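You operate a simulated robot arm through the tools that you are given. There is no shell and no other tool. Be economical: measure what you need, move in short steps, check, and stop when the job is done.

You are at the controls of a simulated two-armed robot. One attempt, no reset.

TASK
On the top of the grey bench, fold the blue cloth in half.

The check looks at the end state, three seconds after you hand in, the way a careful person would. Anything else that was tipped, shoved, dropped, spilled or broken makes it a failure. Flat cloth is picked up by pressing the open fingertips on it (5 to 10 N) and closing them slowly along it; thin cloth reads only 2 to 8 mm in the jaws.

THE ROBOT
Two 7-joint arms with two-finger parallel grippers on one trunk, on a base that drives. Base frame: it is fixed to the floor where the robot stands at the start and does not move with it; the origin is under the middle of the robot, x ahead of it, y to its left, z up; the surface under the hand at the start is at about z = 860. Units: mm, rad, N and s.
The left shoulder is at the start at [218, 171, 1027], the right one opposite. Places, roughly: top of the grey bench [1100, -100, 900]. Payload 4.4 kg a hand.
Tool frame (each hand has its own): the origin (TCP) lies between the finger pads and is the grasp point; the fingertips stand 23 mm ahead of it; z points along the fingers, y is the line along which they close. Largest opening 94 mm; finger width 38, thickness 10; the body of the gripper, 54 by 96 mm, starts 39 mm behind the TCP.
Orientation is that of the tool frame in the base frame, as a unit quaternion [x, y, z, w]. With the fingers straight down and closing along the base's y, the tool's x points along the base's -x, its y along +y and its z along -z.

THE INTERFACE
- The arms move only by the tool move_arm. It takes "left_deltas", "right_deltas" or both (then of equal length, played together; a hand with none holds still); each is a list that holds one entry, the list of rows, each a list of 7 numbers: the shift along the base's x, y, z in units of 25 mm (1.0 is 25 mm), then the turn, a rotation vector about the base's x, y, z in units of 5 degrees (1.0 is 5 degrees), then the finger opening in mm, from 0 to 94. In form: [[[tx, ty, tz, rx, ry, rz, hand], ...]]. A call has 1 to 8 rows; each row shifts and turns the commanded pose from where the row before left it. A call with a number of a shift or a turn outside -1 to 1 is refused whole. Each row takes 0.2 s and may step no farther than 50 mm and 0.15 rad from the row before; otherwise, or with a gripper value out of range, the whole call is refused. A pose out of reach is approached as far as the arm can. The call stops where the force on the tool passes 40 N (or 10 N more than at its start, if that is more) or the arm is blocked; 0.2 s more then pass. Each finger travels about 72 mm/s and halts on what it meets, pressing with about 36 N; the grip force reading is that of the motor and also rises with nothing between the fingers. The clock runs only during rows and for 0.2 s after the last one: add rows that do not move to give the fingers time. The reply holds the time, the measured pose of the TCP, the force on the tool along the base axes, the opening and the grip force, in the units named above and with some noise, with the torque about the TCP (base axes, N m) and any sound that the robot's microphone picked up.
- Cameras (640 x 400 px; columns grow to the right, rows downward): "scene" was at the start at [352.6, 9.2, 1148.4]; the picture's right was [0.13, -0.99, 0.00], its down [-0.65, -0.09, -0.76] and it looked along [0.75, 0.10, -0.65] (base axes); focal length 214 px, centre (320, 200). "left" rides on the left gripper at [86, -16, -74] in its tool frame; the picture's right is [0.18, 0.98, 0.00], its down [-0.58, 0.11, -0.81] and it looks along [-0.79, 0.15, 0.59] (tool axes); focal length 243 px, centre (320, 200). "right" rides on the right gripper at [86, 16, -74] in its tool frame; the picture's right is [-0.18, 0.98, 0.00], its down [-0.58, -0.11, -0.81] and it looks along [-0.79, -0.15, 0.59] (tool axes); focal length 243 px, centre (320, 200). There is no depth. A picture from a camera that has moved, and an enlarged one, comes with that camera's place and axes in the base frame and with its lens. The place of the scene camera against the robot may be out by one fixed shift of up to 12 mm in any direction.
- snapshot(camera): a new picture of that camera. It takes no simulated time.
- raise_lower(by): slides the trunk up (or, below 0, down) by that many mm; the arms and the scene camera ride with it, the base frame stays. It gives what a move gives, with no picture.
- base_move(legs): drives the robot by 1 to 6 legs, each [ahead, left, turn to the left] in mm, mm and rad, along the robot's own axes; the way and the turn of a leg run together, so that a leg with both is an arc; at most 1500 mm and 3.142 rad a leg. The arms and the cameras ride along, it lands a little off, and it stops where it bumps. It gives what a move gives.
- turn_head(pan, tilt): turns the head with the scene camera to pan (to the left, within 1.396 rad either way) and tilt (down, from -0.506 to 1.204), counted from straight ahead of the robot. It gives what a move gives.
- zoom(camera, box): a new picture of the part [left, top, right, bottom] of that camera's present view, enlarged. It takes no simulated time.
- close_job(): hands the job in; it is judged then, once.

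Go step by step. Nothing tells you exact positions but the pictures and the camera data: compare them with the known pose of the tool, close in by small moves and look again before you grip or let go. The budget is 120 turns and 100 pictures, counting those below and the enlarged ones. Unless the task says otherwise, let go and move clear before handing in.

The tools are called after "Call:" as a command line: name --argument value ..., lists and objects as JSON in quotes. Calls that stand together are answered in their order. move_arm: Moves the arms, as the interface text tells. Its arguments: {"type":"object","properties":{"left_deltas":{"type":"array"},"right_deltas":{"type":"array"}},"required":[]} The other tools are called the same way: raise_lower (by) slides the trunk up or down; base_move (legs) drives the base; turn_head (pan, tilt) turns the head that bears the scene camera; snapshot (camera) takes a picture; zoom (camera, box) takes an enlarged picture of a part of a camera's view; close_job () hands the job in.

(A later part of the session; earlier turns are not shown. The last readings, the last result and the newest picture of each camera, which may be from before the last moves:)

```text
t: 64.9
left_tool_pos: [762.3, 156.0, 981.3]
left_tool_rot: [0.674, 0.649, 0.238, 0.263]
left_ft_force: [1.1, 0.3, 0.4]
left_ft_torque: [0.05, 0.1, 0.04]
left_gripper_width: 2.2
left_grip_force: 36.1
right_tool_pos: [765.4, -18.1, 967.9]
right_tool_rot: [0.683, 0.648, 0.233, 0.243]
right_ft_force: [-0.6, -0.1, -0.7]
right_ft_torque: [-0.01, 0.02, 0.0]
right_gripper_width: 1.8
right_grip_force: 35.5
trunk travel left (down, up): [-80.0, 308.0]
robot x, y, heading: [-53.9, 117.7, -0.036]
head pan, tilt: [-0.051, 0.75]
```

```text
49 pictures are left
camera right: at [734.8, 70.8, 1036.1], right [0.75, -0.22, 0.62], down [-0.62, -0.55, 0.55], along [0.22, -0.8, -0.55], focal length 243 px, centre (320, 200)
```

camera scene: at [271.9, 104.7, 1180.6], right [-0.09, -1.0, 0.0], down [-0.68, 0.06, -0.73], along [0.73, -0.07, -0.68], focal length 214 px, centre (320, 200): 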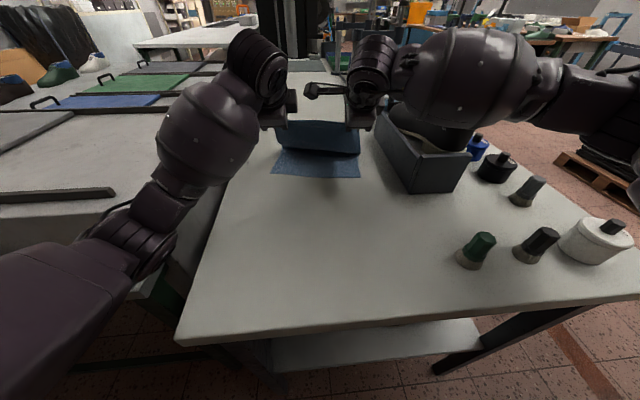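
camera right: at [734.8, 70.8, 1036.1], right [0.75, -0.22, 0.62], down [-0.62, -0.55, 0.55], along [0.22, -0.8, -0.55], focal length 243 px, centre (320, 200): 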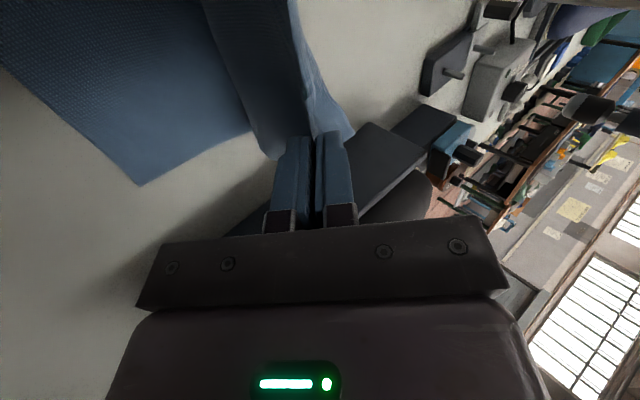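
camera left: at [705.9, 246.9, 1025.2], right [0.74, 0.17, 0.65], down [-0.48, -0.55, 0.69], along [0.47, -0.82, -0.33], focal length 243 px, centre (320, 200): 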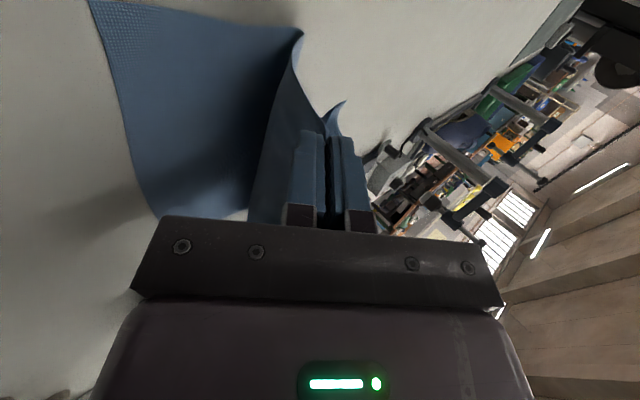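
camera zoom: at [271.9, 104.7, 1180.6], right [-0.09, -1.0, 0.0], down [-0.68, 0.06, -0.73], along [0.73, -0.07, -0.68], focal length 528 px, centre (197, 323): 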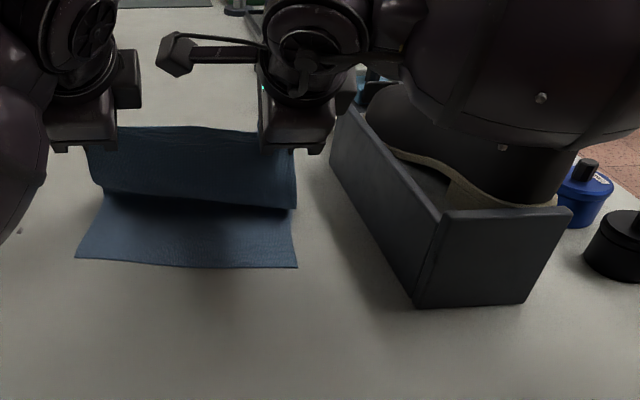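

The cloth already hangs in a fold shape and nothing has been disturbed. To straighten the arms, clearing the right elbow from the shoe and the left from the side bench, I'll push the hands forward 50 mm and then back the base 80 mm.

Call:
move_arm --left_deltas '[[[0.7, 0, 0.2, 0, 0, 0, 0], [0.7, 0, 0.2, 0, 0, 0, 0], [0.6, 0, 0, 0, 0, 0, 0]]]' --right_deltas '[[[0.7, 0, 0.4, 0, 0, 0, 0], [0.7, 0, 0.4, 0, 0, 0, 0], [0.6, 0, 0.2, 0, 0, 0, 0]]]'

Call:
base_move --legs '[[-80, 0, 0.03]]'

Call:
snapshot --camera "scene"

```text
t: 65.7
left_tool_pos: [814.6, 153.0, 998.3]
left_tool_rot: [0.673, 0.647, 0.241, 0.264]
left_ft_force: [-0.3, 0.3, -0.2]
left_ft_torque: [-0.01, 0.03, -0.02]
left_gripper_width: 2.0
left_grip_force: 35.7
right_tool_pos: [818.7, -19.9, 998.7]
right_tool_rot: [0.682, 0.647, 0.238, 0.245]
right_ft_force: [0.7, -0.5, 0.4]
right_ft_torque: [-0.01, 0.04, -0.01]
right_gripper_width: 2.0
right_grip_force: 35.7
trunk travel left (down, up): [-80.0, 308.0]
robot x, y, heading: [-48.8, 120.2, -0.043]
head pan, tilt: [-0.051, 0.75]
```

```text
t: 66.4
left_tool_pos: [812.5, 153.0, 999.9]
left_tool_rot: [0.673, 0.647, 0.241, 0.264]
left_ft_force: [0.5, -0.1, -1.6]
left_ft_torque: [0.01, 0.03, -0.01]
left_gripper_width: 2.1
left_grip_force: 35.9
right_tool_pos: [817.8, -20.7, 999.6]
right_tool_rot: [0.683, 0.647, 0.238, 0.244]
right_ft_force: [0.5, 0.4, 0.4]
right_ft_torque: [0.0, 0.02, -0.04]
right_gripper_width: 2.1
right_grip_force: 35.4
trunk travel left (down, up): [-80.0, 308.0]
robot x, y, heading: [-48.5, 121.5, -0.045]
head pan, tilt: [-0.051, 0.75]
stopped in leg 1: the robot was blocked; the commanded pose is now the measured one
```

```text
48 pictures are left
camera scene: at [272.9, 100.9, 1183.1], right [-0.09, -1.0, 0.0], down [-0.68, 0.06, -0.73], along [0.73, -0.07, -0.68], focal length 214 px, centre (320, 200)
```

scene: 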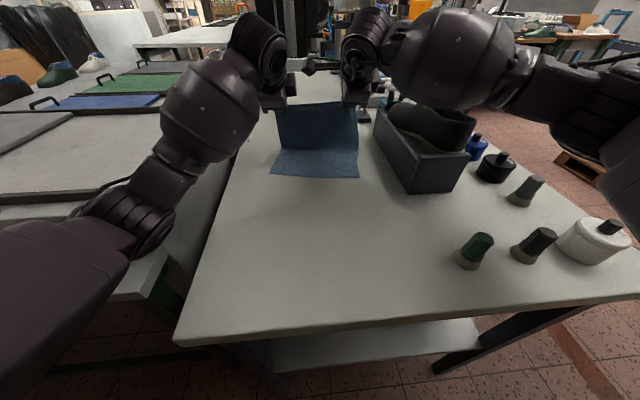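

Call:
base_move --legs '[[-40, -10, 0]]'

Call:
zoom --camera "scene" --box '[0, 120, 240, 340]'

```text
t: 67.1
left_tool_pos: [812.9, 151.7, 999.0]
left_tool_rot: [0.673, 0.647, 0.241, 0.264]
left_ft_force: [0.7, 0.2, 0.9]
left_ft_torque: [-0.01, 0.01, 0.0]
left_gripper_width: 1.9
left_grip_force: 35.9
right_tool_pos: [818.2, -23.1, 998.8]
right_tool_rot: [0.683, 0.646, 0.237, 0.244]
right_ft_force: [0.1, 0.3, 0.4]
right_ft_torque: [0.02, 0.05, 0.01]
right_gripper_width: 2.1
right_grip_force: 36.2
trunk travel left (down, up): [-80.0, 308.0]
robot x, y, heading: [-50.5, 120.0, -0.038]
head pan, tilt: [-0.051, 0.75]
stopped in leg 1: the robot was blocked; the commanded pose is now the measured one
```

```text
1.82 times, centred on (120, 230) of scene
camera zoom: at [272.6, 99.4, 1183.1], right [-0.09, -1.0, 0.0], down [-0.68, 0.06, -0.73], along [0.73, -0.07, -0.68], focal length 390 px, centre (684, 146)
```

zoom: 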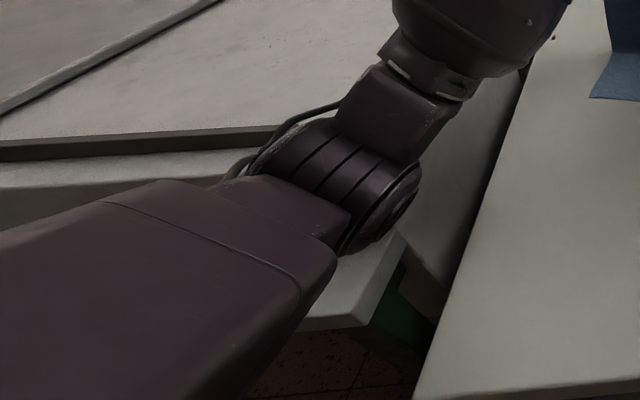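

The left elbow is probably resting on the side bench. I'll raise the trunk 50 mm to free it and then try backing off again.

Call:
raise_lower --by 50

Call:
base_move --legs '[[-40, 0, 0]]'

Call:
snapshot --camera "scene"

```text
t: 68.1
left_tool_pos: [816.5, 149.1, 1043.1]
left_tool_rot: [0.675, 0.647, 0.238, 0.262]
left_ft_force: [0.0, -0.3, -0.8]
left_ft_torque: [0.01, 0.03, 0.02]
left_gripper_width: 2.1
left_grip_force: 36.0
right_tool_pos: [820.0, -21.9, 1044.8]
right_tool_rot: [0.683, 0.648, 0.235, 0.243]
right_ft_force: [0.8, -0.3, -1.2]
right_ft_torque: [0.01, 0.01, -0.01]
right_gripper_width: 1.7
right_grip_force: 36.2
trunk travel left (down, up): [-130.0, 258.0]
robot x, y, heading: [-54.4, 117.1, -0.044]
head pan, tilt: [-0.051, 0.75]
```

```text
t: 68.8
left_tool_pos: [813.5, 149.2, 1046.9]
left_tool_rot: [0.674, 0.646, 0.241, 0.264]
left_ft_force: [-0.7, -0.4, -0.2]
left_ft_torque: [-0.02, 0.02, -0.01]
left_gripper_width: 1.9
left_grip_force: 36.4
right_tool_pos: [816.8, -22.6, 1046.4]
right_tool_rot: [0.683, 0.647, 0.236, 0.243]
right_ft_force: [-0.1, -0.1, -0.2]
right_ft_torque: [0.0, 0.02, -0.03]
right_gripper_width: 2.0
right_grip_force: 36.0
trunk travel left (down, up): [-130.0, 258.0]
robot x, y, heading: [-56.7, 119.5, -0.042]
head pan, tilt: [-0.051, 0.75]
stopped in leg 1: the robot was blocked; the commanded pose is now the measured one
```

```text
46 pictures are left
camera scene: at [222.4, 101.0, 1245.8], right [-0.1, -1.0, 0.0], down [-0.68, 0.07, -0.73], along [0.73, -0.07, -0.68], focal length 214 px, centre (320, 200)
```

scene: 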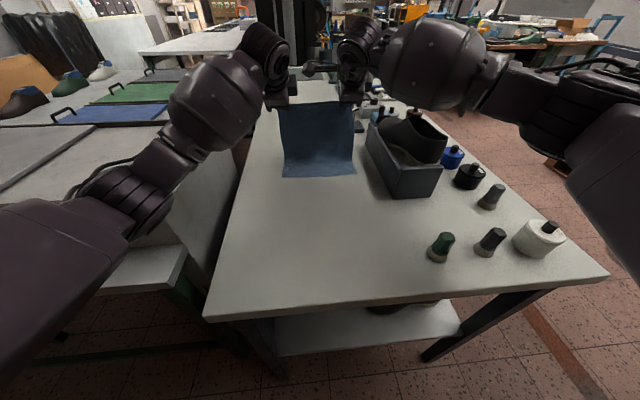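

There's something behind the robot, so it can't go back any further. Raising the trunk does retract and lift the elbows, though. I'll lower the hands 75 mm and raise the trunk another 50.

Call:
move_arm --left_deltas '[[[0, 0, -0.8, 0, 0, 0, 0], [0, 0, -0.8, 0, 0, 0, 0], [0, 0, -0.8, 0, 0, 0, 0], [0, 0, -0.6, 0, 0, 0, 0]]]' --right_deltas '[[[0, 0, -0.8, 0, 0, 0, 0], [0, 0, -0.8, 0, 0, 0, 0], [0, 0, -0.8, 0, 0, 0, 0], [0, 0, -0.6, 0, 0, 0, 0]]]'

Call:
raise_lower --by 60

Call:
snapshot --camera "scene"

```text
t: 69.8
left_tool_pos: [816.0, 149.5, 971.1]
left_tool_rot: [0.675, 0.646, 0.24, 0.263]
left_ft_force: [-0.5, -0.2, -0.8]
left_ft_torque: [-0.03, 0.01, 0.01]
left_gripper_width: 2.4
left_grip_force: 36.5
right_tool_pos: [817.1, -24.2, 972.0]
right_tool_rot: [0.684, 0.646, 0.236, 0.244]
right_ft_force: [0.3, 0.4, -1.0]
right_ft_torque: [0.01, 0.01, -0.02]
right_gripper_width: 2.1
right_grip_force: 36.3
trunk travel left (down, up): [-130.0, 258.0]
robot x, y, heading: [-48.6, 122.7, -0.045]
head pan, tilt: [-0.051, 0.75]
```

```text
t: 70.8
left_tool_pos: [815.4, 149.7, 1028.8]
left_tool_rot: [0.675, 0.647, 0.238, 0.261]
left_ft_force: [-0.2, 0.2, -0.6]
left_ft_torque: [0.0, 0.02, 0.02]
left_gripper_width: 2.2
left_grip_force: 36.2
right_tool_pos: [817.5, -23.8, 1028.1]
right_tool_rot: [0.684, 0.647, 0.234, 0.242]
right_ft_force: [1.3, -1.1, -0.9]
right_ft_torque: [0.02, 0.02, 0.01]
right_gripper_width: 2.2
right_grip_force: 36.1
trunk travel left (down, up): [-190.0, 198.0]
robot x, y, heading: [-53.9, 118.5, -0.048]
head pan, tilt: [-0.051, 0.75]
```

```text
45 pictures are left
camera scene: at [164.3, 103.6, 1314.9], right [-0.1, -1.0, 0.0], down [-0.68, 0.07, -0.73], along [0.73, -0.07, -0.68], focal length 214 px, centre (320, 200)
```

scene: 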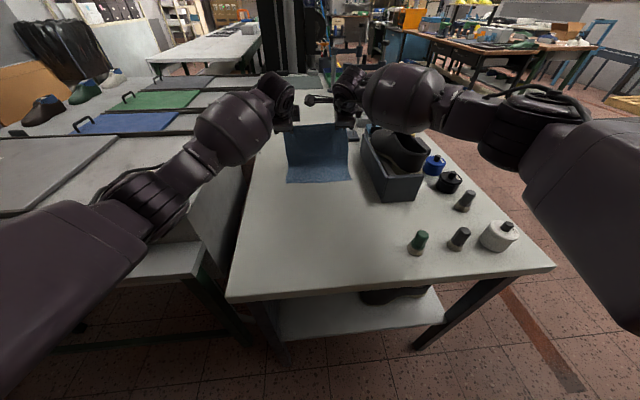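

Shoulders are now back and high, with both arms clear. I'll lower the hands while tilting more, so the slack bulges forward into the fold.

Call:
move_arm --left_deltas '[[[0, 0, -0.8, 0, -1, 0, 0], [0, 0, -0.8, 0, -1, 0, 0], [0, 0, -0.8, 0, -1, 0, 0]]]' --right_deltas '[[[0, 0, -0.8, 0, -1, 0, 0], [0, 0, -0.8, 0, -1, 0, 0], [0, 0, -0.8, 0, -1, 0, 0]]]'

Call:
zoom --camera "scene" --box '[200, 60, 440, 210]'

Call:
snapshot --camera "left"

```text
t: 71.6
left_tool_pos: [814.8, 149.6, 968.7]
left_tool_rot: [0.637, 0.607, 0.327, 0.346]
left_ft_force: [0.3, -0.2, -0.1]
left_ft_torque: [-0.04, 0.04, 0.02]
left_gripper_width: 2.2
left_grip_force: 36.3
right_tool_pos: [817.2, -23.7, 972.2]
right_tool_rot: [0.647, 0.61, 0.322, 0.326]
right_ft_force: [0.2, -0.7, -0.3]
right_ft_torque: [-0.02, 0.03, 0.0]
right_gripper_width: 2.1
right_grip_force: 36.0
trunk travel left (down, up): [-190.0, 198.0]
robot x, y, heading: [-55.2, 121.9, -0.042]
head pan, tilt: [-0.051, 0.75]
```

```text
2.67 times, centred on (320, 135) of scene
camera zoom: at [163.6, 103.6, 1315.2], right [-0.1, -1.0, 0.0], down [-0.68, 0.07, -0.73], along [0.73, -0.07, -0.68], focal length 572 px, centre (320, 373)
```

zoom: 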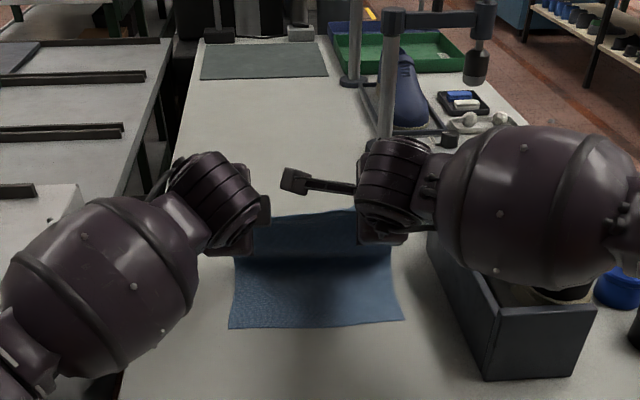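

```text
43 pictures are left
camera left: at [748.8, 240.5, 997.9], right [0.55, 0.16, 0.82], down [-0.64, -0.55, 0.54], along [0.53, -0.82, -0.2], focal length 243 px, centre (320, 200)
```

left: 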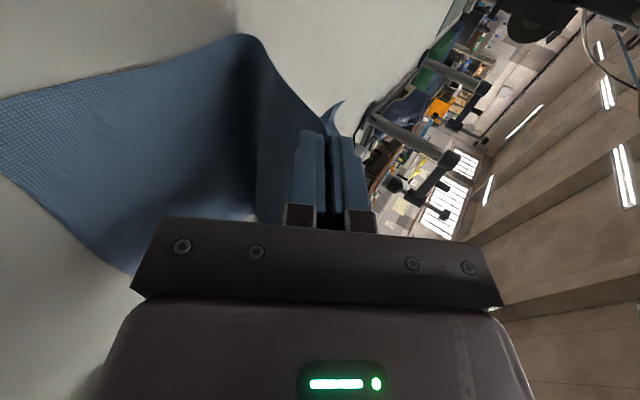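

The slack is bulging forward as wanted. I'll lower further in small steps and check the right forearm against the shoe box.

Call:
move_arm --left_deltas '[[[-0.2, 0, -0.7, 0, -0.5, 0, 0], [-0.2, 0, -0.7, 0, -0.5, 0, 0]]]' --right_deltas '[[[-0.2, 0, -0.7, 0, -0.5, 0, 0], [-0.2, 0, -0.7, 0, -0.5, 0, 0]]]'

Call:
zoom --camera "scene" --box '[200, 60, 440, 210]'

Call:
snapshot --camera "right"

Call:
snapshot --camera "left"

```text
t: 72.2
left_tool_pos: [802.6, 148.8, 936.0]
left_tool_rot: [0.623, 0.591, 0.353, 0.372]
left_ft_force: [-0.2, 1.2, 0.0]
left_ft_torque: [0.0, 0.07, 0.02]
left_gripper_width: 2.1
left_grip_force: 35.4
right_tool_pos: [807.5, -22.7, 938.1]
right_tool_rot: [0.632, 0.594, 0.351, 0.353]
right_ft_force: [-0.3, -0.3, 0.5]
right_ft_torque: [-0.03, 0.04, 0.0]
right_gripper_width: 2.0
right_grip_force: 36.2
trunk travel left (down, up): [-190.0, 198.0]
robot x, y, heading: [-51.6, 119.2, -0.042]
head pan, tilt: [-0.051, 0.75]
```

```text
2.67 times, centred on (320, 135) of scene
camera zoom: at [162.6, 103.7, 1315.5], right [-0.1, -1.0, 0.0], down [-0.68, 0.07, -0.73], along [0.73, -0.07, -0.68], focal length 572 px, centre (320, 373)
```

zoom: 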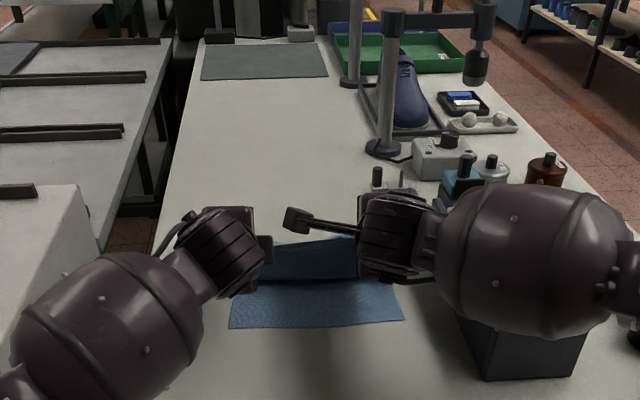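

```text
41 pictures are left
camera right: at [754.9, 64.8, 991.4], right [0.49, -0.23, 0.84], down [-0.78, -0.55, 0.3], along [0.4, -0.8, -0.45], focal length 243 px, centre (320, 200)
```

right: 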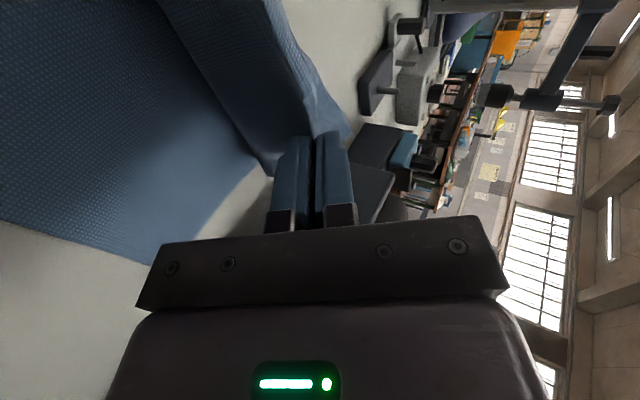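

```text
40 pictures are left
camera left: at [734.6, 240.2, 958.0], right [0.47, 0.16, 0.87], down [-0.69, -0.55, 0.48], along [0.55, -0.82, -0.15], focal length 243 px, centre (320, 200)
```

left: 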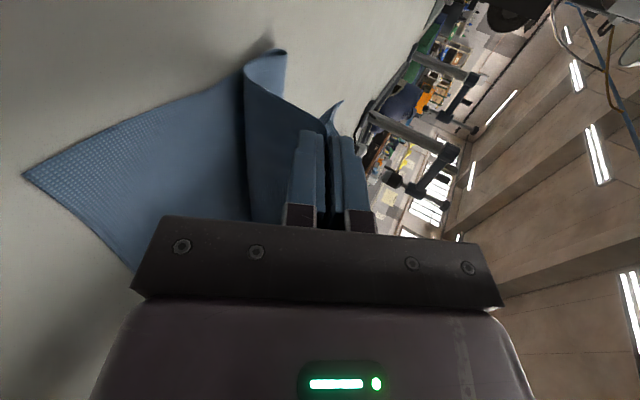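

The fold is forming well: near-left corner at (738, 170), fold line at x≈880. I'll lay the far edge back with the final 33 mm back and 36 mm down.

Call:
move_arm --left_deltas '[[[-0.5, 0, -0.4, 0, 0, 0, 0], [-0.5, 0, -0.5, 0, 0, 0, 0], [-0.4, 0, -0.4, 0, 0, 0, 0]]]' --right_deltas '[[[-0.5, 0, -0.4, 0, 0, 0, 0], [-0.5, 0, -0.5, 0, 0, 0, 0], [-0.4, 0, -0.45, 0, 0, 0, 0]]]'

Call:
snapshot --camera "scene"

Call:
snapshot --camera "right"

Call:
snapshot --camera "left"

```text
t: 73.0
left_tool_pos: [768.6, 149.4, 904.0]
left_tool_rot: [0.622, 0.592, 0.353, 0.372]
left_ft_force: [0.8, 0.0, -0.2]
left_ft_torque: [-0.02, 0.06, 0.01]
left_gripper_width: 2.0
left_grip_force: 35.8
right_tool_pos: [771.9, -23.0, 902.8]
right_tool_rot: [0.631, 0.594, 0.352, 0.353]
right_ft_force: [-0.1, 0.8, -0.7]
right_ft_torque: [0.04, 0.02, 0.01]
right_gripper_width: 2.3
right_grip_force: 36.1
trunk travel left (down, up): [-190.0, 198.0]
robot x, y, heading: [-53.2, 123.0, -0.043]
head pan, tilt: [-0.051, 0.75]
```

```text
39 pictures are left
camera scene: at [162.4, 103.9, 1315.6], right [-0.1, -1.0, 0.0], down [-0.68, 0.06, -0.73], along [0.73, -0.07, -0.68], focal length 214 px, centre (320, 200)
```

scene: 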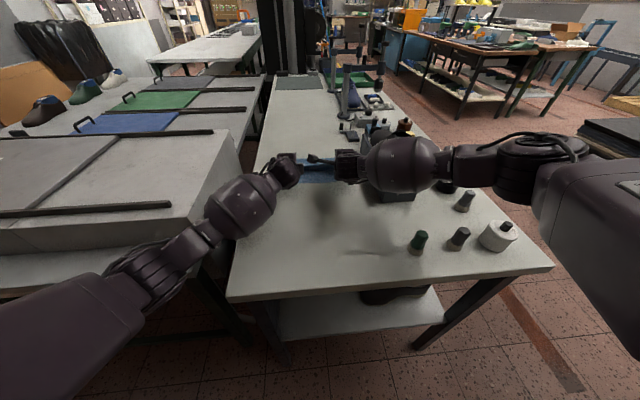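

```text
38 pictures are left
camera right: at [719.8, 65.5, 957.3], right [0.49, -0.23, 0.84], down [-0.78, -0.55, 0.3], along [0.4, -0.8, -0.45], focal length 243 px, centre (320, 200)
```

right: 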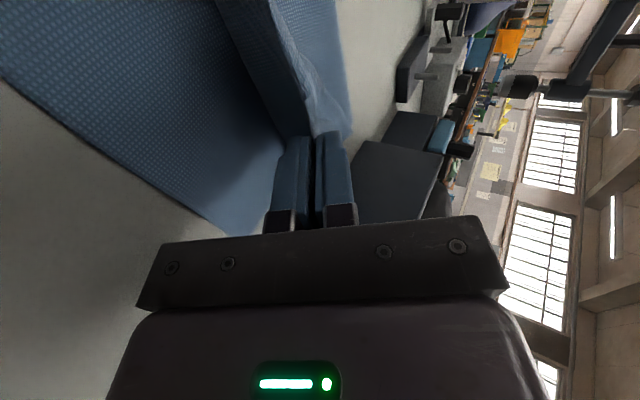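

```text
37 pictures are left
camera left: at [700.2, 239.5, 926.4], right [0.47, 0.16, 0.87], down [-0.69, -0.55, 0.48], along [0.55, -0.82, -0.15], focal length 243 px, centre (320, 200)
```

left: 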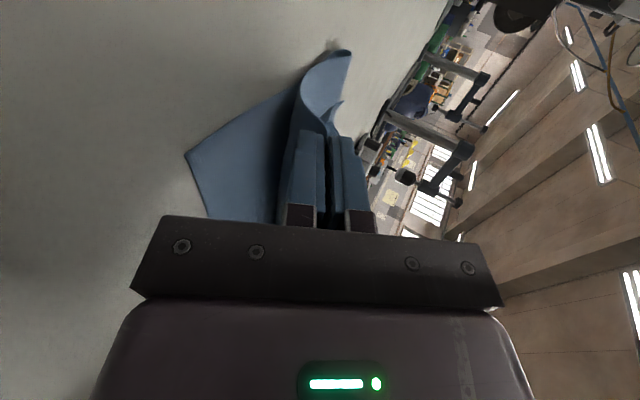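

Aligned: the gripped points sit over the near edge (near corners (736, 171) and (733, −35)). I'll open the fingers a little and back them out along their axis.

Call:
move_arm --left_deltas '[[[0, 0, -0.15, 0, 0, 0, 0], [0, 0, 0, 0, 0, 0, 6], [0, 0, 0, 0, 0, 0, 16], [0, 0, 0, 0, 0, 0, 16], [-0.4, 0, 0.22, 0, 0, 0, 16], [-0.5, 0, 0.27, 0, 0, 0, 16], [-0.8, 0, 0.5, 0, 0, 0, 16]]]' --right_deltas '[[[0, 0, -0.1, 0, 0, 0, 0], [0, 0, 0, 0, 0, 0, 6], [0, 0, 0, 0, 0, 0, 16], [0, 0, 0, 0, 0, 0, 16], [-0.4, 0, 0.22, 0, 0, 0, 16], [-0.5, 0, 0.27, 0, 0, 0, 16], [-0.8, 0, 0.5, 0, 0, 0, 16]]]'

Call:
snapshot --camera "right"

Call:
snapshot --camera "left"

Call:
zoom --camera "scene" --box '[200, 100, 440, 250]'

```text
t: 74.6
left_tool_pos: [725.9, 149.8, 927.7]
left_tool_rot: [0.622, 0.591, 0.353, 0.373]
left_ft_force: [0.8, 0.1, -0.1]
left_ft_torque: [0.01, 0.01, -0.04]
left_gripper_width: 15.9
left_grip_force: 0.1
right_tool_pos: [728.3, -23.1, 927.5]
right_tool_rot: [0.632, 0.595, 0.35, 0.352]
right_ft_force: [-0.8, 0.3, 0.7]
right_ft_torque: [-0.03, 0.01, 0.03]
right_gripper_width: 16.1
right_grip_force: 0.0
trunk travel left (down, up): [-190.0, 198.0]
robot x, y, heading: [-53.5, 119.9, -0.046]
head pan, tilt: [-0.051, 0.75]
```

```text
36 pictures are left
camera right: at [676.7, 64.7, 980.5], right [0.49, -0.23, 0.84], down [-0.78, -0.55, 0.3], along [0.4, -0.8, -0.45], focal length 243 px, centre (320, 200)
```

right: 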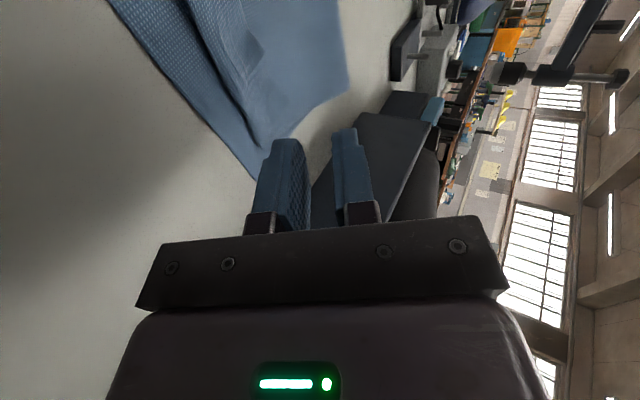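

```text
35 pictures are left
camera left: at [657.9, 240.6, 949.4], right [0.47, 0.16, 0.87], down [-0.69, -0.55, 0.48], along [0.55, -0.82, -0.15], focal length 243 px, centre (320, 200)
```

left: 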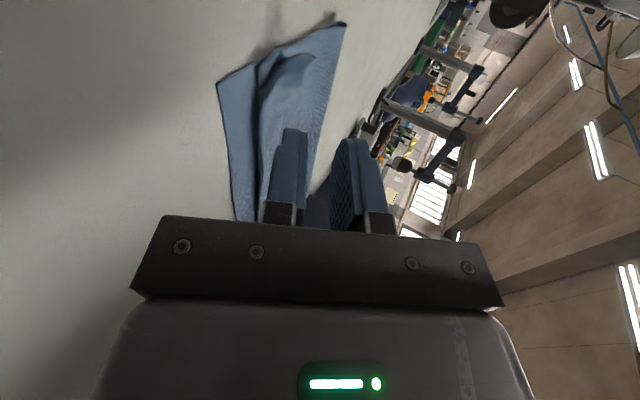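

```text
2.67 times, centred on (320, 175) of scene
camera zoom: at [161.3, 103.7, 1316.0], right [-0.1, -1.0, 0.0], down [-0.68, 0.07, -0.73], along [0.73, -0.07, -0.68], focal length 572 px, centre (320, 267)
```

zoom: 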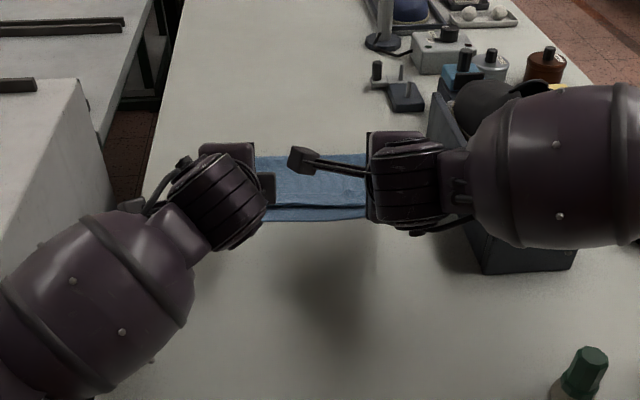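

Released, and the cloth is folded, with its top edge slightly short and rolled. I'll raise the hands to see properly.

Call:
move_arm --left_deltas '[[[-0.4, 0, 0.8, 0, 0, 0, 16], [-0.2, 0, 1, 0, 0.5, 0, 16], [0, 0, 1, 0, 1, 0, 16], [0, 0.3, 1, 0, 1, 0, 16], [0, 0.5, 1, 0, 1, 0, 16], [0, 0.5, 0.5, 0, 1, 0, 16]]]' --right_deltas '[[[-0.4, 0, 0.8, 0, 0, 0, 16], [-0.2, 0, 1, 0, 0.5, 0, 16], [0, 0, 1, 0, 1, 0, 16], [0, -0.3, 1, 0, 1, 0, 16], [0, -0.5, 1, 0, 1, 0, 16], [0, -0.5, 0.5, 0, 1, 0, 16]]]'

Call:
snapshot --camera "scene"

Call:
zoom --camera "scene" --box '[240, 120, 400, 220]'

Call:
snapshot --camera "right"

Call:
snapshot --camera "left"

```text
t: 76.0
left_tool_pos: [708.9, 182.9, 1058.8]
left_tool_rot: [0.68, 0.652, 0.225, 0.249]
left_ft_force: [-0.3, 0.6, -1.3]
left_ft_torque: [0.03, 0.0, 0.04]
left_gripper_width: 16.1
left_grip_force: 0.1
right_tool_pos: [713.4, -56.2, 1059.1]
right_tool_rot: [0.689, 0.651, 0.221, 0.229]
right_ft_force: [0.4, 0.3, 0.8]
right_ft_torque: [-0.01, 0.01, 0.03]
right_gripper_width: 16.0
right_grip_force: 0.0
trunk travel left (down, up): [-190.0, 198.0]
robot x, y, heading: [-53.8, 119.7, -0.051]
head pan, tilt: [-0.051, 0.75]
```

```text
33 pictures are left
camera scene: at [162.1, 103.7, 1315.7], right [-0.1, -1.0, 0.0], down [-0.68, 0.07, -0.73], along [0.73, -0.07, -0.68], focal length 214 px, centre (320, 200)
```

scene: 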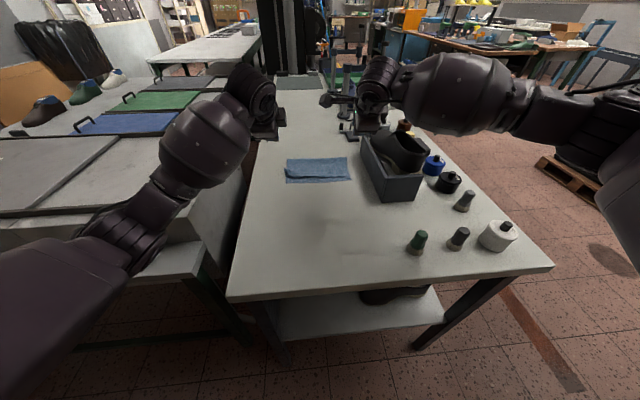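

```text
4.00 times, centred on (320, 170) of scene
camera zoom: at [162.1, 103.7, 1315.7], right [-0.1, -1.0, 0.0], down [-0.68, 0.07, -0.73], along [0.73, -0.07, -0.68], focal length 858 px, centre (320, 320)
```

zoom: 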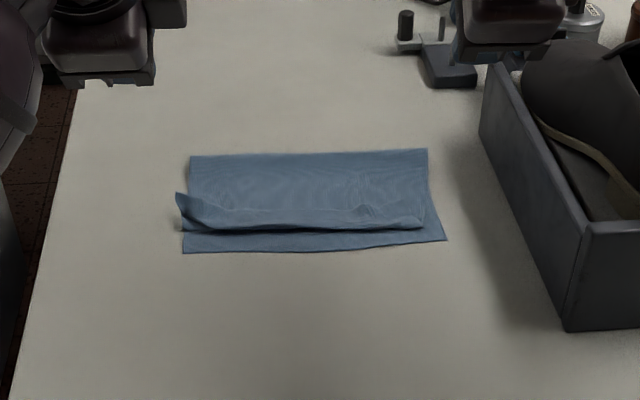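

```text
31 pictures are left
camera right: at [686.7, 32.0, 1129.0], right [0.77, -0.23, 0.59], down [-0.6, -0.55, 0.57], along [0.2, -0.8, -0.57], focal length 243 px, centre (320, 200)
```

right: 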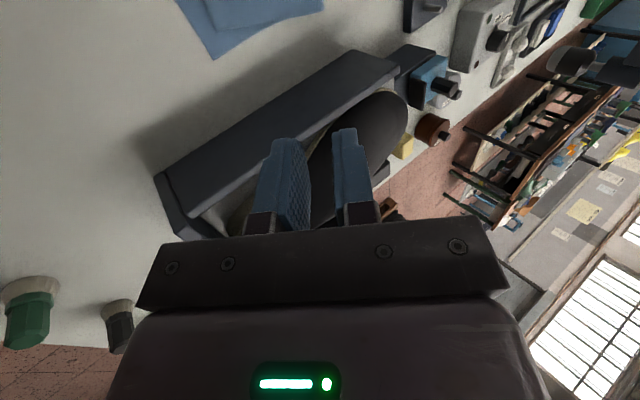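

```text
30 pictures are left
camera left: at [655.0, 273.5, 1105.3], right [0.77, 0.16, 0.62], down [-0.45, -0.55, 0.7], along [0.45, -0.82, -0.35], focal length 243 px, centre (320, 200)
```

left: 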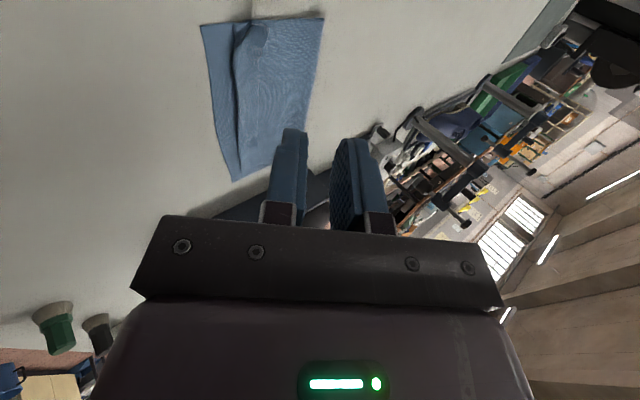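

The cloth is folded with the fold at x≈886 and near edge at x≈728. The top layer's edge is curled and ends about 25–35 mm short. I'll come down vertically with closed fingers and brush that edge towards me.

Call:
move_arm --left_deltas '[[[0.4, -0.16, -0.5, 0, 1, 0, 0], [0.4, -0.16, -0.5, 0, 1, 0, 0], [0.4, -0.16, -0.5, 0, 1, 0, 0], [0.4, -0.16, -0.5, 0, 1, 0, 0], [0.4, -0.16, -0.5, 0, 1, 0, 0], [0.4, -0.16, -0.5, 0, 1, 0, 0], [0.4, -0.16, -0.5, 0, 1, 0, 0], [0.4, -0.16, -0.5, 0, 0.7, 0, 0]]]' --right_deltas '[[[0.38, 0.18, -0.5, 0, 1, 0, 0], [0.38, 0.18, -0.5, 0, 1, 0, 0], [0.38, 0.18, -0.5, 0, 1, 0, 0], [0.38, 0.18, -0.5, 0, 1, 0, 0], [0.38, 0.18, -0.5, 0, 1, 0, 0], [0.38, 0.18, -0.5, 0, 1, 0, 0], [0.38, 0.18, -0.5, 0, 1, 0, 0], [0.38, 0.18, -0.5, 0, 0.4, 0, 0]]]'

Call:
zoom --camera "scene" --box '[220, 90, 420, 215]'

Call:
snapshot --camera "left"

Call:
snapshot --camera "right"

```text
t: 77.8
left_tool_pos: [790.4, 147.4, 958.9]
left_tool_rot: [0.716, 0.697, -0.01, 0.02]
left_ft_force: [-0.2, -0.5, -0.8]
left_ft_torque: [0.0, 0.0, -0.06]
left_gripper_width: 0.3
left_grip_force: 35.8
right_tool_pos: [786.4, -21.2, 960.1]
right_tool_rot: [0.722, 0.692, -0.009, 0.011]
right_ft_force: [0.1, -0.5, 0.4]
right_ft_torque: [0.06, -0.02, 0.0]
right_gripper_width: 0.0
right_grip_force: 35.8
trunk travel left (down, up): [-190.0, 198.0]
robot x, y, heading: [-52.0, 116.7, -0.046]
head pan, tilt: [-0.051, 0.75]
```

```text
3.20 times, centred on (320, 152) of scene
camera zoom: at [161.2, 103.2, 1316.0], right [-0.1, -1.0, 0.0], down [-0.68, 0.07, -0.73], along [0.73, -0.07, -0.68], focal length 686 px, centre (320, 352)
```

zoom: 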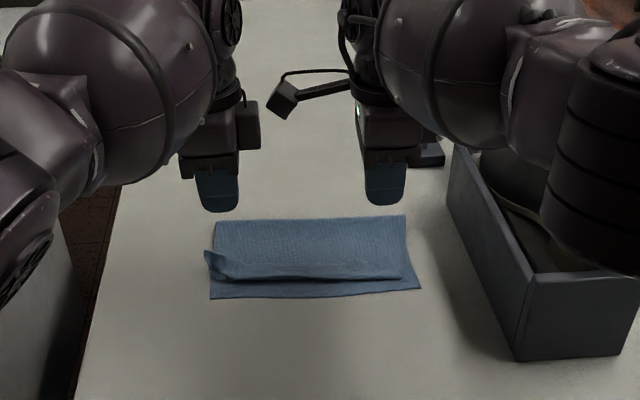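

```text
28 pictures are left
camera left: at [775.5, 238.7, 1030.1], right [0.99, 0.16, 0.01], down [0.08, -0.55, 0.83], along [0.13, -0.82, -0.55], focal length 243 px, centre (320, 200)
```

left: 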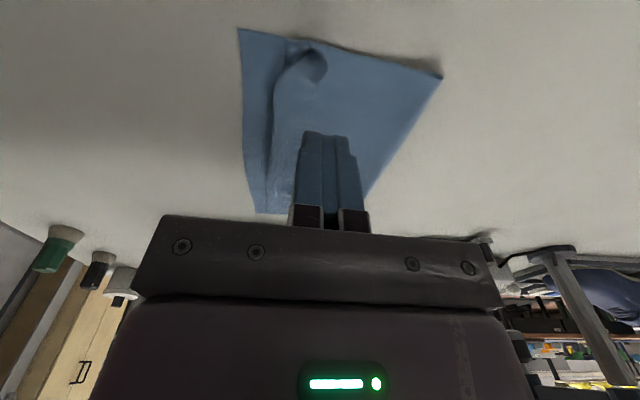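

```text
27 pictures are left
camera right: at [805.4, 68.2, 1031.6], right [0.97, -0.23, 0.01], down [-0.14, -0.55, 0.82], along [-0.18, -0.8, -0.57], focal length 243 px, centre (320, 200)
```

right: 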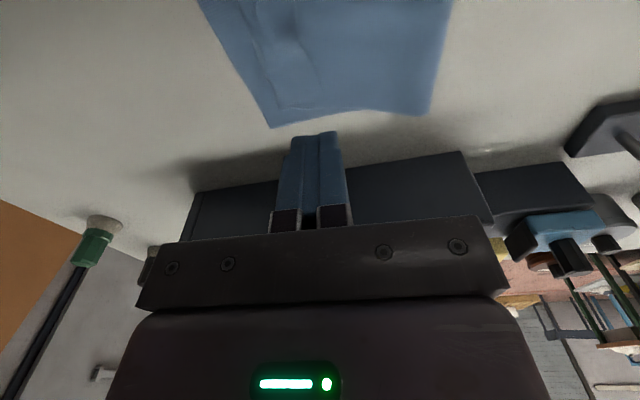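

The flap at the top edge is folded back from x≈766 to ≈795, and unrolling it would bring the edge to about x 738, level with the near edge. I'll set the closed tips lightly on the top layer behind the flap and sweep towards me.

Call:
move_arm --left_deltas '[[[0.5, 0.1, -0.8, 0, 0, 0, 0], [0.4, 0, -0.8, 0, 0, 0, 0], [0, 0, -0.8, 0, 0, 0, 0], [0, 0, -0.3, 0, 0, 0, 0]]]' --right_deltas '[[[0.5, 0, -0.8, 0, 0, 0, 0], [0.5, 0, -0.8, 0, 0, 0, 0], [0, 0, -0.8, 0, 0, 0, 0], [0, 0, -0.3, 0, 0, 0, 0]]]'

Call:
move_arm --left_deltas '[[[0, 0, -0.08, 0, 0, 0, 0], [0, 0, 0, 0, 0, 0, 0]]]' --right_deltas '[[[0, 0, -0.08, 0, 0, 0, 0], [0, 0, 0, 0, 0, 0, 0]]]'

```text
t: 78.8
left_tool_pos: [783.8, 164.1, 888.4]
left_tool_rot: [0.717, 0.697, -0.011, 0.021]
left_ft_force: [-0.4, -0.2, -0.8]
left_ft_torque: [-0.02, 0.0, 0.02]
left_gripper_width: 0.1
left_grip_force: 35.7
left hand out of reach, approached as far as the arm can: row 1, 2, 3
right_tool_pos: [777.3, -24.9, 890.8]
right_tool_rot: [0.723, 0.691, -0.008, 0.011]
right_ft_force: [-0.7, 0.2, 0.2]
right_ft_torque: [-0.02, 0.05, -0.02]
right_gripper_width: 0.0
right_grip_force: 35.7
right hand out of reach, approached as far as the arm can: row 1, 2, 4
trunk travel left (down, up): [-190.0, 198.0]
robot x, y, heading: [-55.7, 118.2, -0.04]
head pan, tilt: [-0.051, 0.75]
```

```text
t: 79.4
left_tool_pos: [783.7, 163.0, 888.2]
left_tool_rot: [0.716, 0.698, -0.011, 0.02]
left_ft_force: [-0.2, -0.2, 0.1]
left_ft_torque: [-0.01, -0.05, -0.03]
left_gripper_width: 0.1
left_grip_force: 36.3
right_tool_pos: [777.8, -26.1, 888.6]
right_tool_rot: [0.723, 0.691, -0.009, 0.011]
right_ft_force: [-0.3, -0.6, 0.0]
right_ft_torque: [0.01, 0.0, -0.03]
right_gripper_width: 0.0
right_grip_force: 35.9
trunk travel left (down, up): [-190.0, 198.0]
robot x, y, heading: [-47.8, 118.8, -0.045]
head pan, tilt: [-0.051, 0.75]
```

Reach ends at x≈780, which is right on the flap. I'll press lightly there and drag towards me to roll it out.

Call:
move_arm --left_deltas '[[[0, 0, -0.06, 0, 0, 0, 0], [-0.2, 0, 0, 0, 0, 0, 0], [-0.3, 0, 0, 0, 0, 0, 0], [-0.4, 0, 0, 0, 0, 0, 0], [-0.4, 0, 0, 0, 0, 0, 0], [-0.4, 0, 0, 0, 0, 0, 0]]]' --right_deltas '[[[0, 0, -0.06, 0, 0, 0, 0], [-0.2, 0, 0, 0, 0, 0, 0], [-0.3, 0, 0, 0, 0, 0, 0], [-0.4, 0, 0, 0, 0, 0, 0], [-0.4, 0, 0, 0, 0, 0, 0], [-0.4, 0, 0, 0, 0, 0, 0]]]'

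Call:
snapshot --camera "left"

Call:
zoom --camera "scene" --box '[220, 90, 420, 215]'

```text
t: 80.8
left_tool_pos: [740.6, 161.5, 889.4]
left_tool_rot: [0.716, 0.698, -0.01, 0.022]
left_ft_force: [0.7, 0.1, -0.4]
left_ft_torque: [-0.02, -0.01, -0.01]
left_gripper_width: 0.2
left_grip_force: 36.1
right_tool_pos: [772.0, -20.8, 885.2]
right_tool_rot: [0.723, 0.69, -0.007, 0.013]
right_ft_force: [2.5, -4.0, 27.4]
right_ft_torque: [0.32, -0.01, -0.1]
right_gripper_width: 0.0
right_grip_force: 35.7
right hand out of reach, approached as far as the arm can: row 3, 4, 5, 6
trunk travel left (down, up): [-190.0, 198.0]
robot x, y, heading: [-54.2, 120.3, -0.05]
head pan, tilt: [-0.051, 0.75]
```

```text
26 pictures are left
camera left: at [726.1, 253.4, 959.7], right [0.99, 0.16, 0.01], down [0.08, -0.55, 0.83], along [0.14, -0.82, -0.55], focal length 243 px, centre (320, 200)
```

left: 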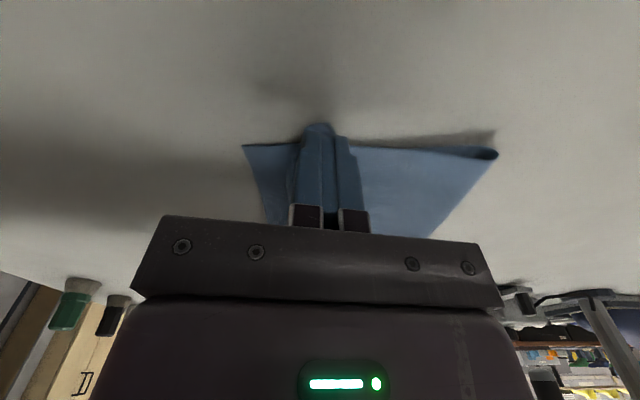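

```text
3.20 times, centred on (320, 152) of scene
camera zoom: at [159.3, 103.9, 1316.9], right [-0.1, -1.0, 0.0], down [-0.68, 0.07, -0.73], along [0.73, -0.07, -0.68], focal length 686 px, centre (320, 352)
```

zoom: 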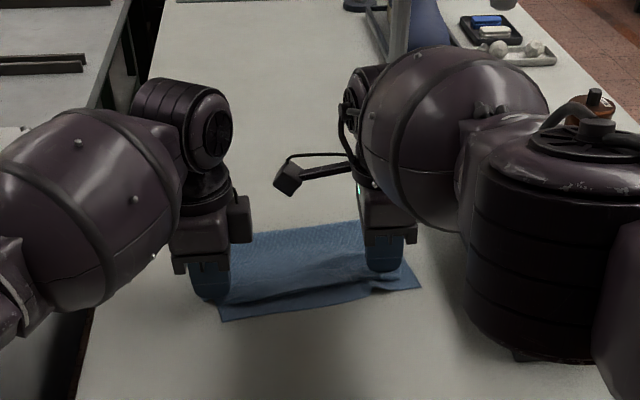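

The right arm has hit a limit and is pressing at 27 N with its elbow low near the box. I'll lift the right hand straight up.

Call:
move_arm --left_deltas '[[[0, 0, 0.3, 0, 0, 0, 0], [0, 0, 0.5, 0, 0, 0, 0], [0, 0, 0.5, 0, 0, 0, 0]]]' --right_deltas '[[[0, 0, 0.5, 0, 0, 0, 0], [0, 0, 0.8, 0, 0, 0, 0], [0, 0, 0.8, 0, 0, 0, 0]]]'

Call:
snapshot --camera "scene"

```text
t: 81.6
left_tool_pos: [743.1, 163.9, 917.0]
left_tool_rot: [0.716, 0.698, -0.011, 0.021]
left_ft_force: [0.4, -0.5, 0.0]
left_ft_torque: [0.0, 0.01, -0.01]
left_gripper_width: 0.2
left_grip_force: 36.5
right_tool_pos: [782.0, -19.2, 929.8]
right_tool_rot: [0.723, 0.691, -0.009, 0.01]
right_ft_force: [-0.4, 0.8, 0.2]
right_ft_torque: [0.0, -0.01, -0.01]
right_gripper_width: 0.0
right_grip_force: 36.0
right hand out of reach, approached as far as the arm can: row 2
trunk travel left (down, up): [-190.0, 198.0]
robot x, y, heading: [-53.5, 123.3, -0.043]
head pan, tilt: [-0.051, 0.75]
```

```text
24 pictures are left
camera scene: at [162.2, 103.8, 1315.6], right [-0.1, -1.0, 0.0], down [-0.68, 0.06, -0.73], along [0.73, -0.07, -0.68], focal length 214 px, centre (320, 200)
```

scene: 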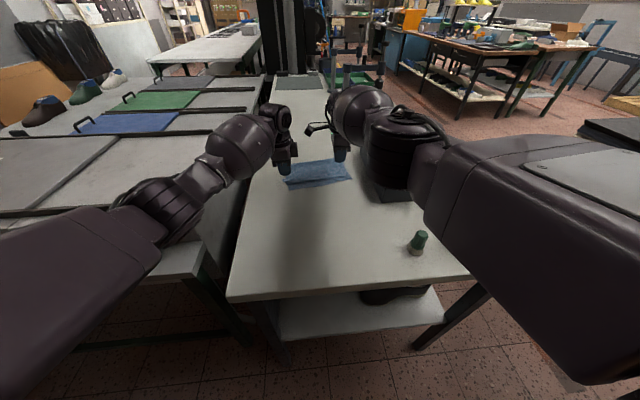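

The right elbow is above the box, so I'll bring the right hand up and back while restoring its tilt, keeping clear.

Call:
move_arm --left_deltas '[[[0, 0, 0.5, 0, 0, 0, 0], [0, 0, 0.5, 0, 0, 0, 0], [0, 0, 0.5, 0, 0, 0, 0], [0, 0, 0.5, 0, 0, 0, 0], [0, 0, 0.5, 0, 0, 0, 0], [0, 0, 0, 0, 0, 0, 0]]]' --right_deltas '[[[0, 0, 1, 0, -0.5, 0, 0], [-0.3, 0, 1, 0, -1, 0, 0], [-0.5, 0, 1, 0, -1, 0, 0], [-0.5, 0, 1, 0, -1, 0, 0], [-0.5, 0, 0.5, 0, -1, 0, 0], [-0.5, 0, 0, 0, -1, 0, 0]]]'

Call:
snapshot --camera "scene"

Call:
zoom --camera "scene" --box '[250, 120, 450, 220]'

Call:
snapshot --camera "left"

```text
t: 83.0
left_tool_pos: [742.8, 162.2, 979.2]
left_tool_rot: [0.716, 0.698, -0.012, 0.02]
left_ft_force: [0.0, 0.7, 0.1]
left_ft_torque: [-0.02, 0.02, -0.02]
left_gripper_width: 0.0
left_grip_force: 35.3
right_tool_pos: [860.7, 4.1, 1037.6]
right_tool_rot: [0.705, 0.668, 0.164, 0.174]
right_ft_force: [-0.1, -0.3, 0.3]
right_ft_torque: [0.04, -0.01, -0.01]
right_gripper_width: 0.0
right_grip_force: 35.5
right hand out of reach, approached as far as the arm can: row 1, 2, 3, 4, 5, 6
trunk travel left (down, up): [-190.0, 198.0]
robot x, y, heading: [-55.0, 118.7, -0.049]
head pan, tilt: [-0.051, 0.75]
```

```text
23 pictures are left
camera scene: at [162.8, 103.8, 1315.4], right [-0.1, -1.0, 0.0], down [-0.68, 0.07, -0.73], along [0.73, -0.07, -0.68], focal length 214 px, centre (320, 200)
```

scene: 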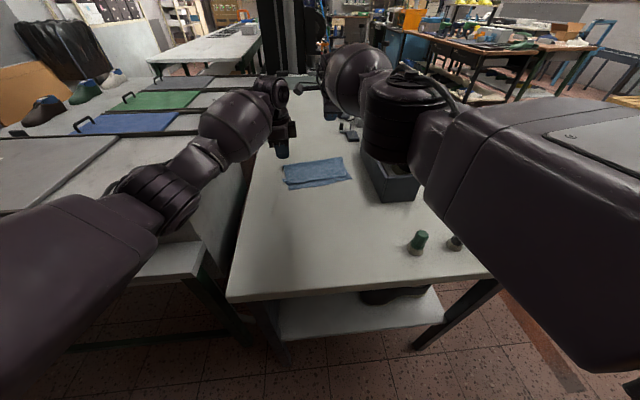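

```text
3.20 times, centred on (350, 170) of scene
camera zoom: at [162.8, 103.8, 1315.4], right [-0.1, -1.0, 0.0], down [-0.68, 0.07, -0.73], along [0.73, -0.07, -0.68], focal length 686 px, centre (224, 296)
```

zoom: 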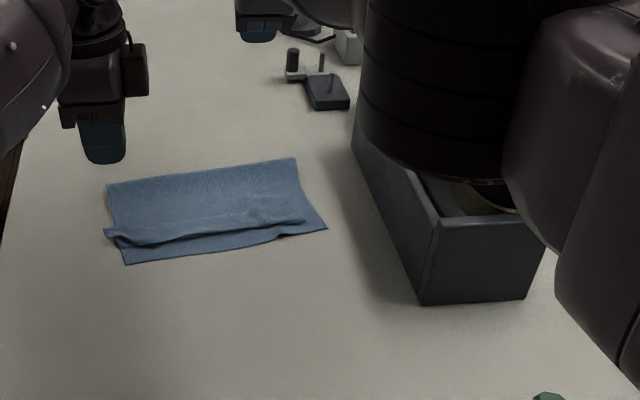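

```text
21 pictures are left
camera left: at [728.6, 253.6, 1050.7], right [0.99, 0.16, 0.0], down [0.08, -0.55, 0.83], along [0.13, -0.82, -0.55], focal length 243 px, centre (320, 200)
```

left: 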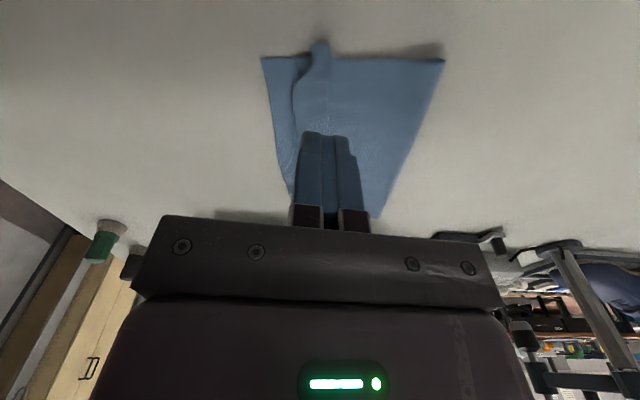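

The right arm is in an awkward posture. The box still looks in place, so I'll unwind the right wrist's yaw and tilt while raising it.

Call:
move_arm --right_deltas '[[[0, 0, 1, 0, 0, 1, 0], [0, 0, 1, 0, 0, 1, 0], [0, 0, 1, 0, 0.5, 1, 0], [0, 0, 0.5, 0, 1, 1, 0], [0, 0, 0, 0, 1, 1, 0], [0, 0, 0, 0, 1, 1, 0], [0, 0, 0, 0, 1, 1, 0], [0, 0, 0, 0, 1, 1, 0]]]'

Call:
snapshot --camera "scene"

```text
t: 84.8
left_tool_pos: [742.8, 163.3, 980.0]
left_tool_rot: [0.716, 0.697, -0.01, 0.021]
left_ft_force: [0.0, -1.2, 0.0]
left_ft_torque: [0.0, 0.01, 0.01]
left_gripper_width: 0.0
left_grip_force: 35.7
right_tool_pos: [777.0, -6.0, 1110.4]
right_tool_rot: [0.459, 0.883, 0.06, -0.07]
right_ft_force: [0.9, -0.3, -0.5]
right_ft_torque: [0.04, -0.01, -0.05]
right_gripper_width: 0.0
right_grip_force: 35.8
right hand out of reach, approached as far as the arm can: row 3, 4, 5, 6, 7, 8
trunk travel left (down, up): [-190.0, 198.0]
robot x, y, heading: [-54.8, 119.9, -0.049]
head pan, tilt: [-0.051, 0.75]
```

```text
20 pictures are left
camera scene: at [162.2, 103.4, 1315.7], right [-0.1, -1.0, 0.0], down [-0.68, 0.07, -0.73], along [0.73, -0.07, -0.68], focal length 214 px, centre (320, 200)
```

scene: 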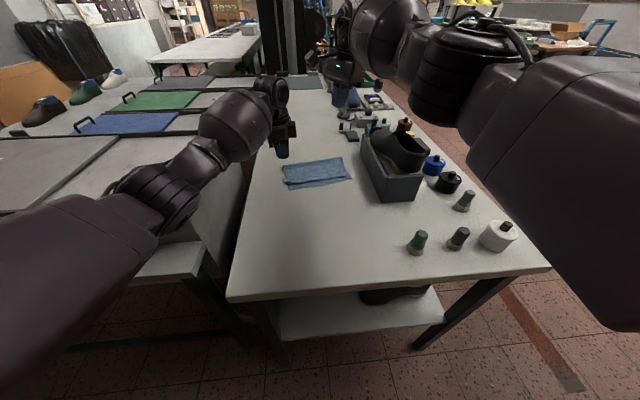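

Box and shoe are fine, and the right arm is high and clear. The remaining flaw is the small flap turned back along the top edge (about 25 mm). I'll park the right hand back out of the way, lower the trunk 50 mm for reach, and flip the flap with the left hand from behind.

Call:
move_arm --right_deltas '[[[-0.5, 0, 0, 0, 0, 1, 20], [-1, 0, 0, 0, 0, 1, 20], [-1, -0.5, 0, 0, 0, 1, 20], [-1, -0.5, 0, 0, 0, 1, 20], [-1, -0.5, 0, 0, 0, 1, 20], [0, -0.5, 0, 0, 0, 1, 20], [0, 0, 0, 0, 0, 1, 20], [0, 0, 0, 0, 0, 1, 20]]]'

Call:
raise_lower --by -50

Call:
snapshot --camera "scene"

```text
t: 86.6
left_tool_pos: [742.1, 163.9, 979.7]
left_tool_rot: [0.716, 0.698, -0.011, 0.02]
left_ft_force: [-0.3, 1.2, 0.5]
left_ft_torque: [-0.01, -0.01, -0.02]
left_gripper_width: 0.0
left_grip_force: 35.6
right_tool_pos: [665.0, -57.3, 1110.9]
right_tool_rot: [0.129, 0.987, 0.032, -0.088]
right_ft_force: [1.1, -0.5, -0.7]
right_ft_torque: [0.01, 0.03, -0.03]
right_gripper_width: 19.8
right_grip_force: 0.0
trunk travel left (down, up): [-190.0, 198.0]
robot x, y, heading: [-53.6, 119.5, -0.049]
head pan, tilt: [-0.051, 0.75]
```

```text
t: 87.5
left_tool_pos: [741.6, 162.3, 935.4]
left_tool_rot: [0.716, 0.697, -0.009, 0.022]
left_ft_force: [-0.2, 0.2, 1.1]
left_ft_torque: [0.01, -0.01, 0.0]
left_gripper_width: 0.0
left_grip_force: 36.1
right_tool_pos: [663.6, -55.9, 1064.3]
right_tool_rot: [0.13, 0.987, 0.032, -0.084]
right_ft_force: [-0.5, 0.1, 1.3]
right_ft_torque: [-0.03, -0.04, 0.02]
right_gripper_width: 19.8
right_grip_force: 0.1
trunk travel left (down, up): [-140.0, 248.0]
robot x, y, heading: [-52.2, 118.7, -0.048]
head pan, tilt: [-0.051, 0.75]
```

```text
19 pictures are left
camera scene: at [210.0, 101.7, 1259.0], right [-0.1, -1.0, 0.0], down [-0.68, 0.06, -0.73], along [0.73, -0.07, -0.68], focal length 214 px, centre (320, 200)
```

scene: 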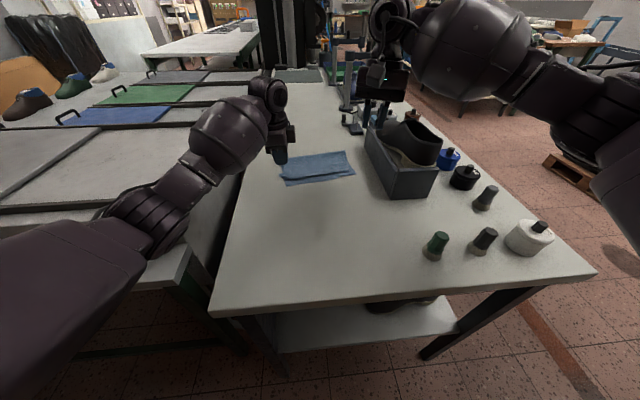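

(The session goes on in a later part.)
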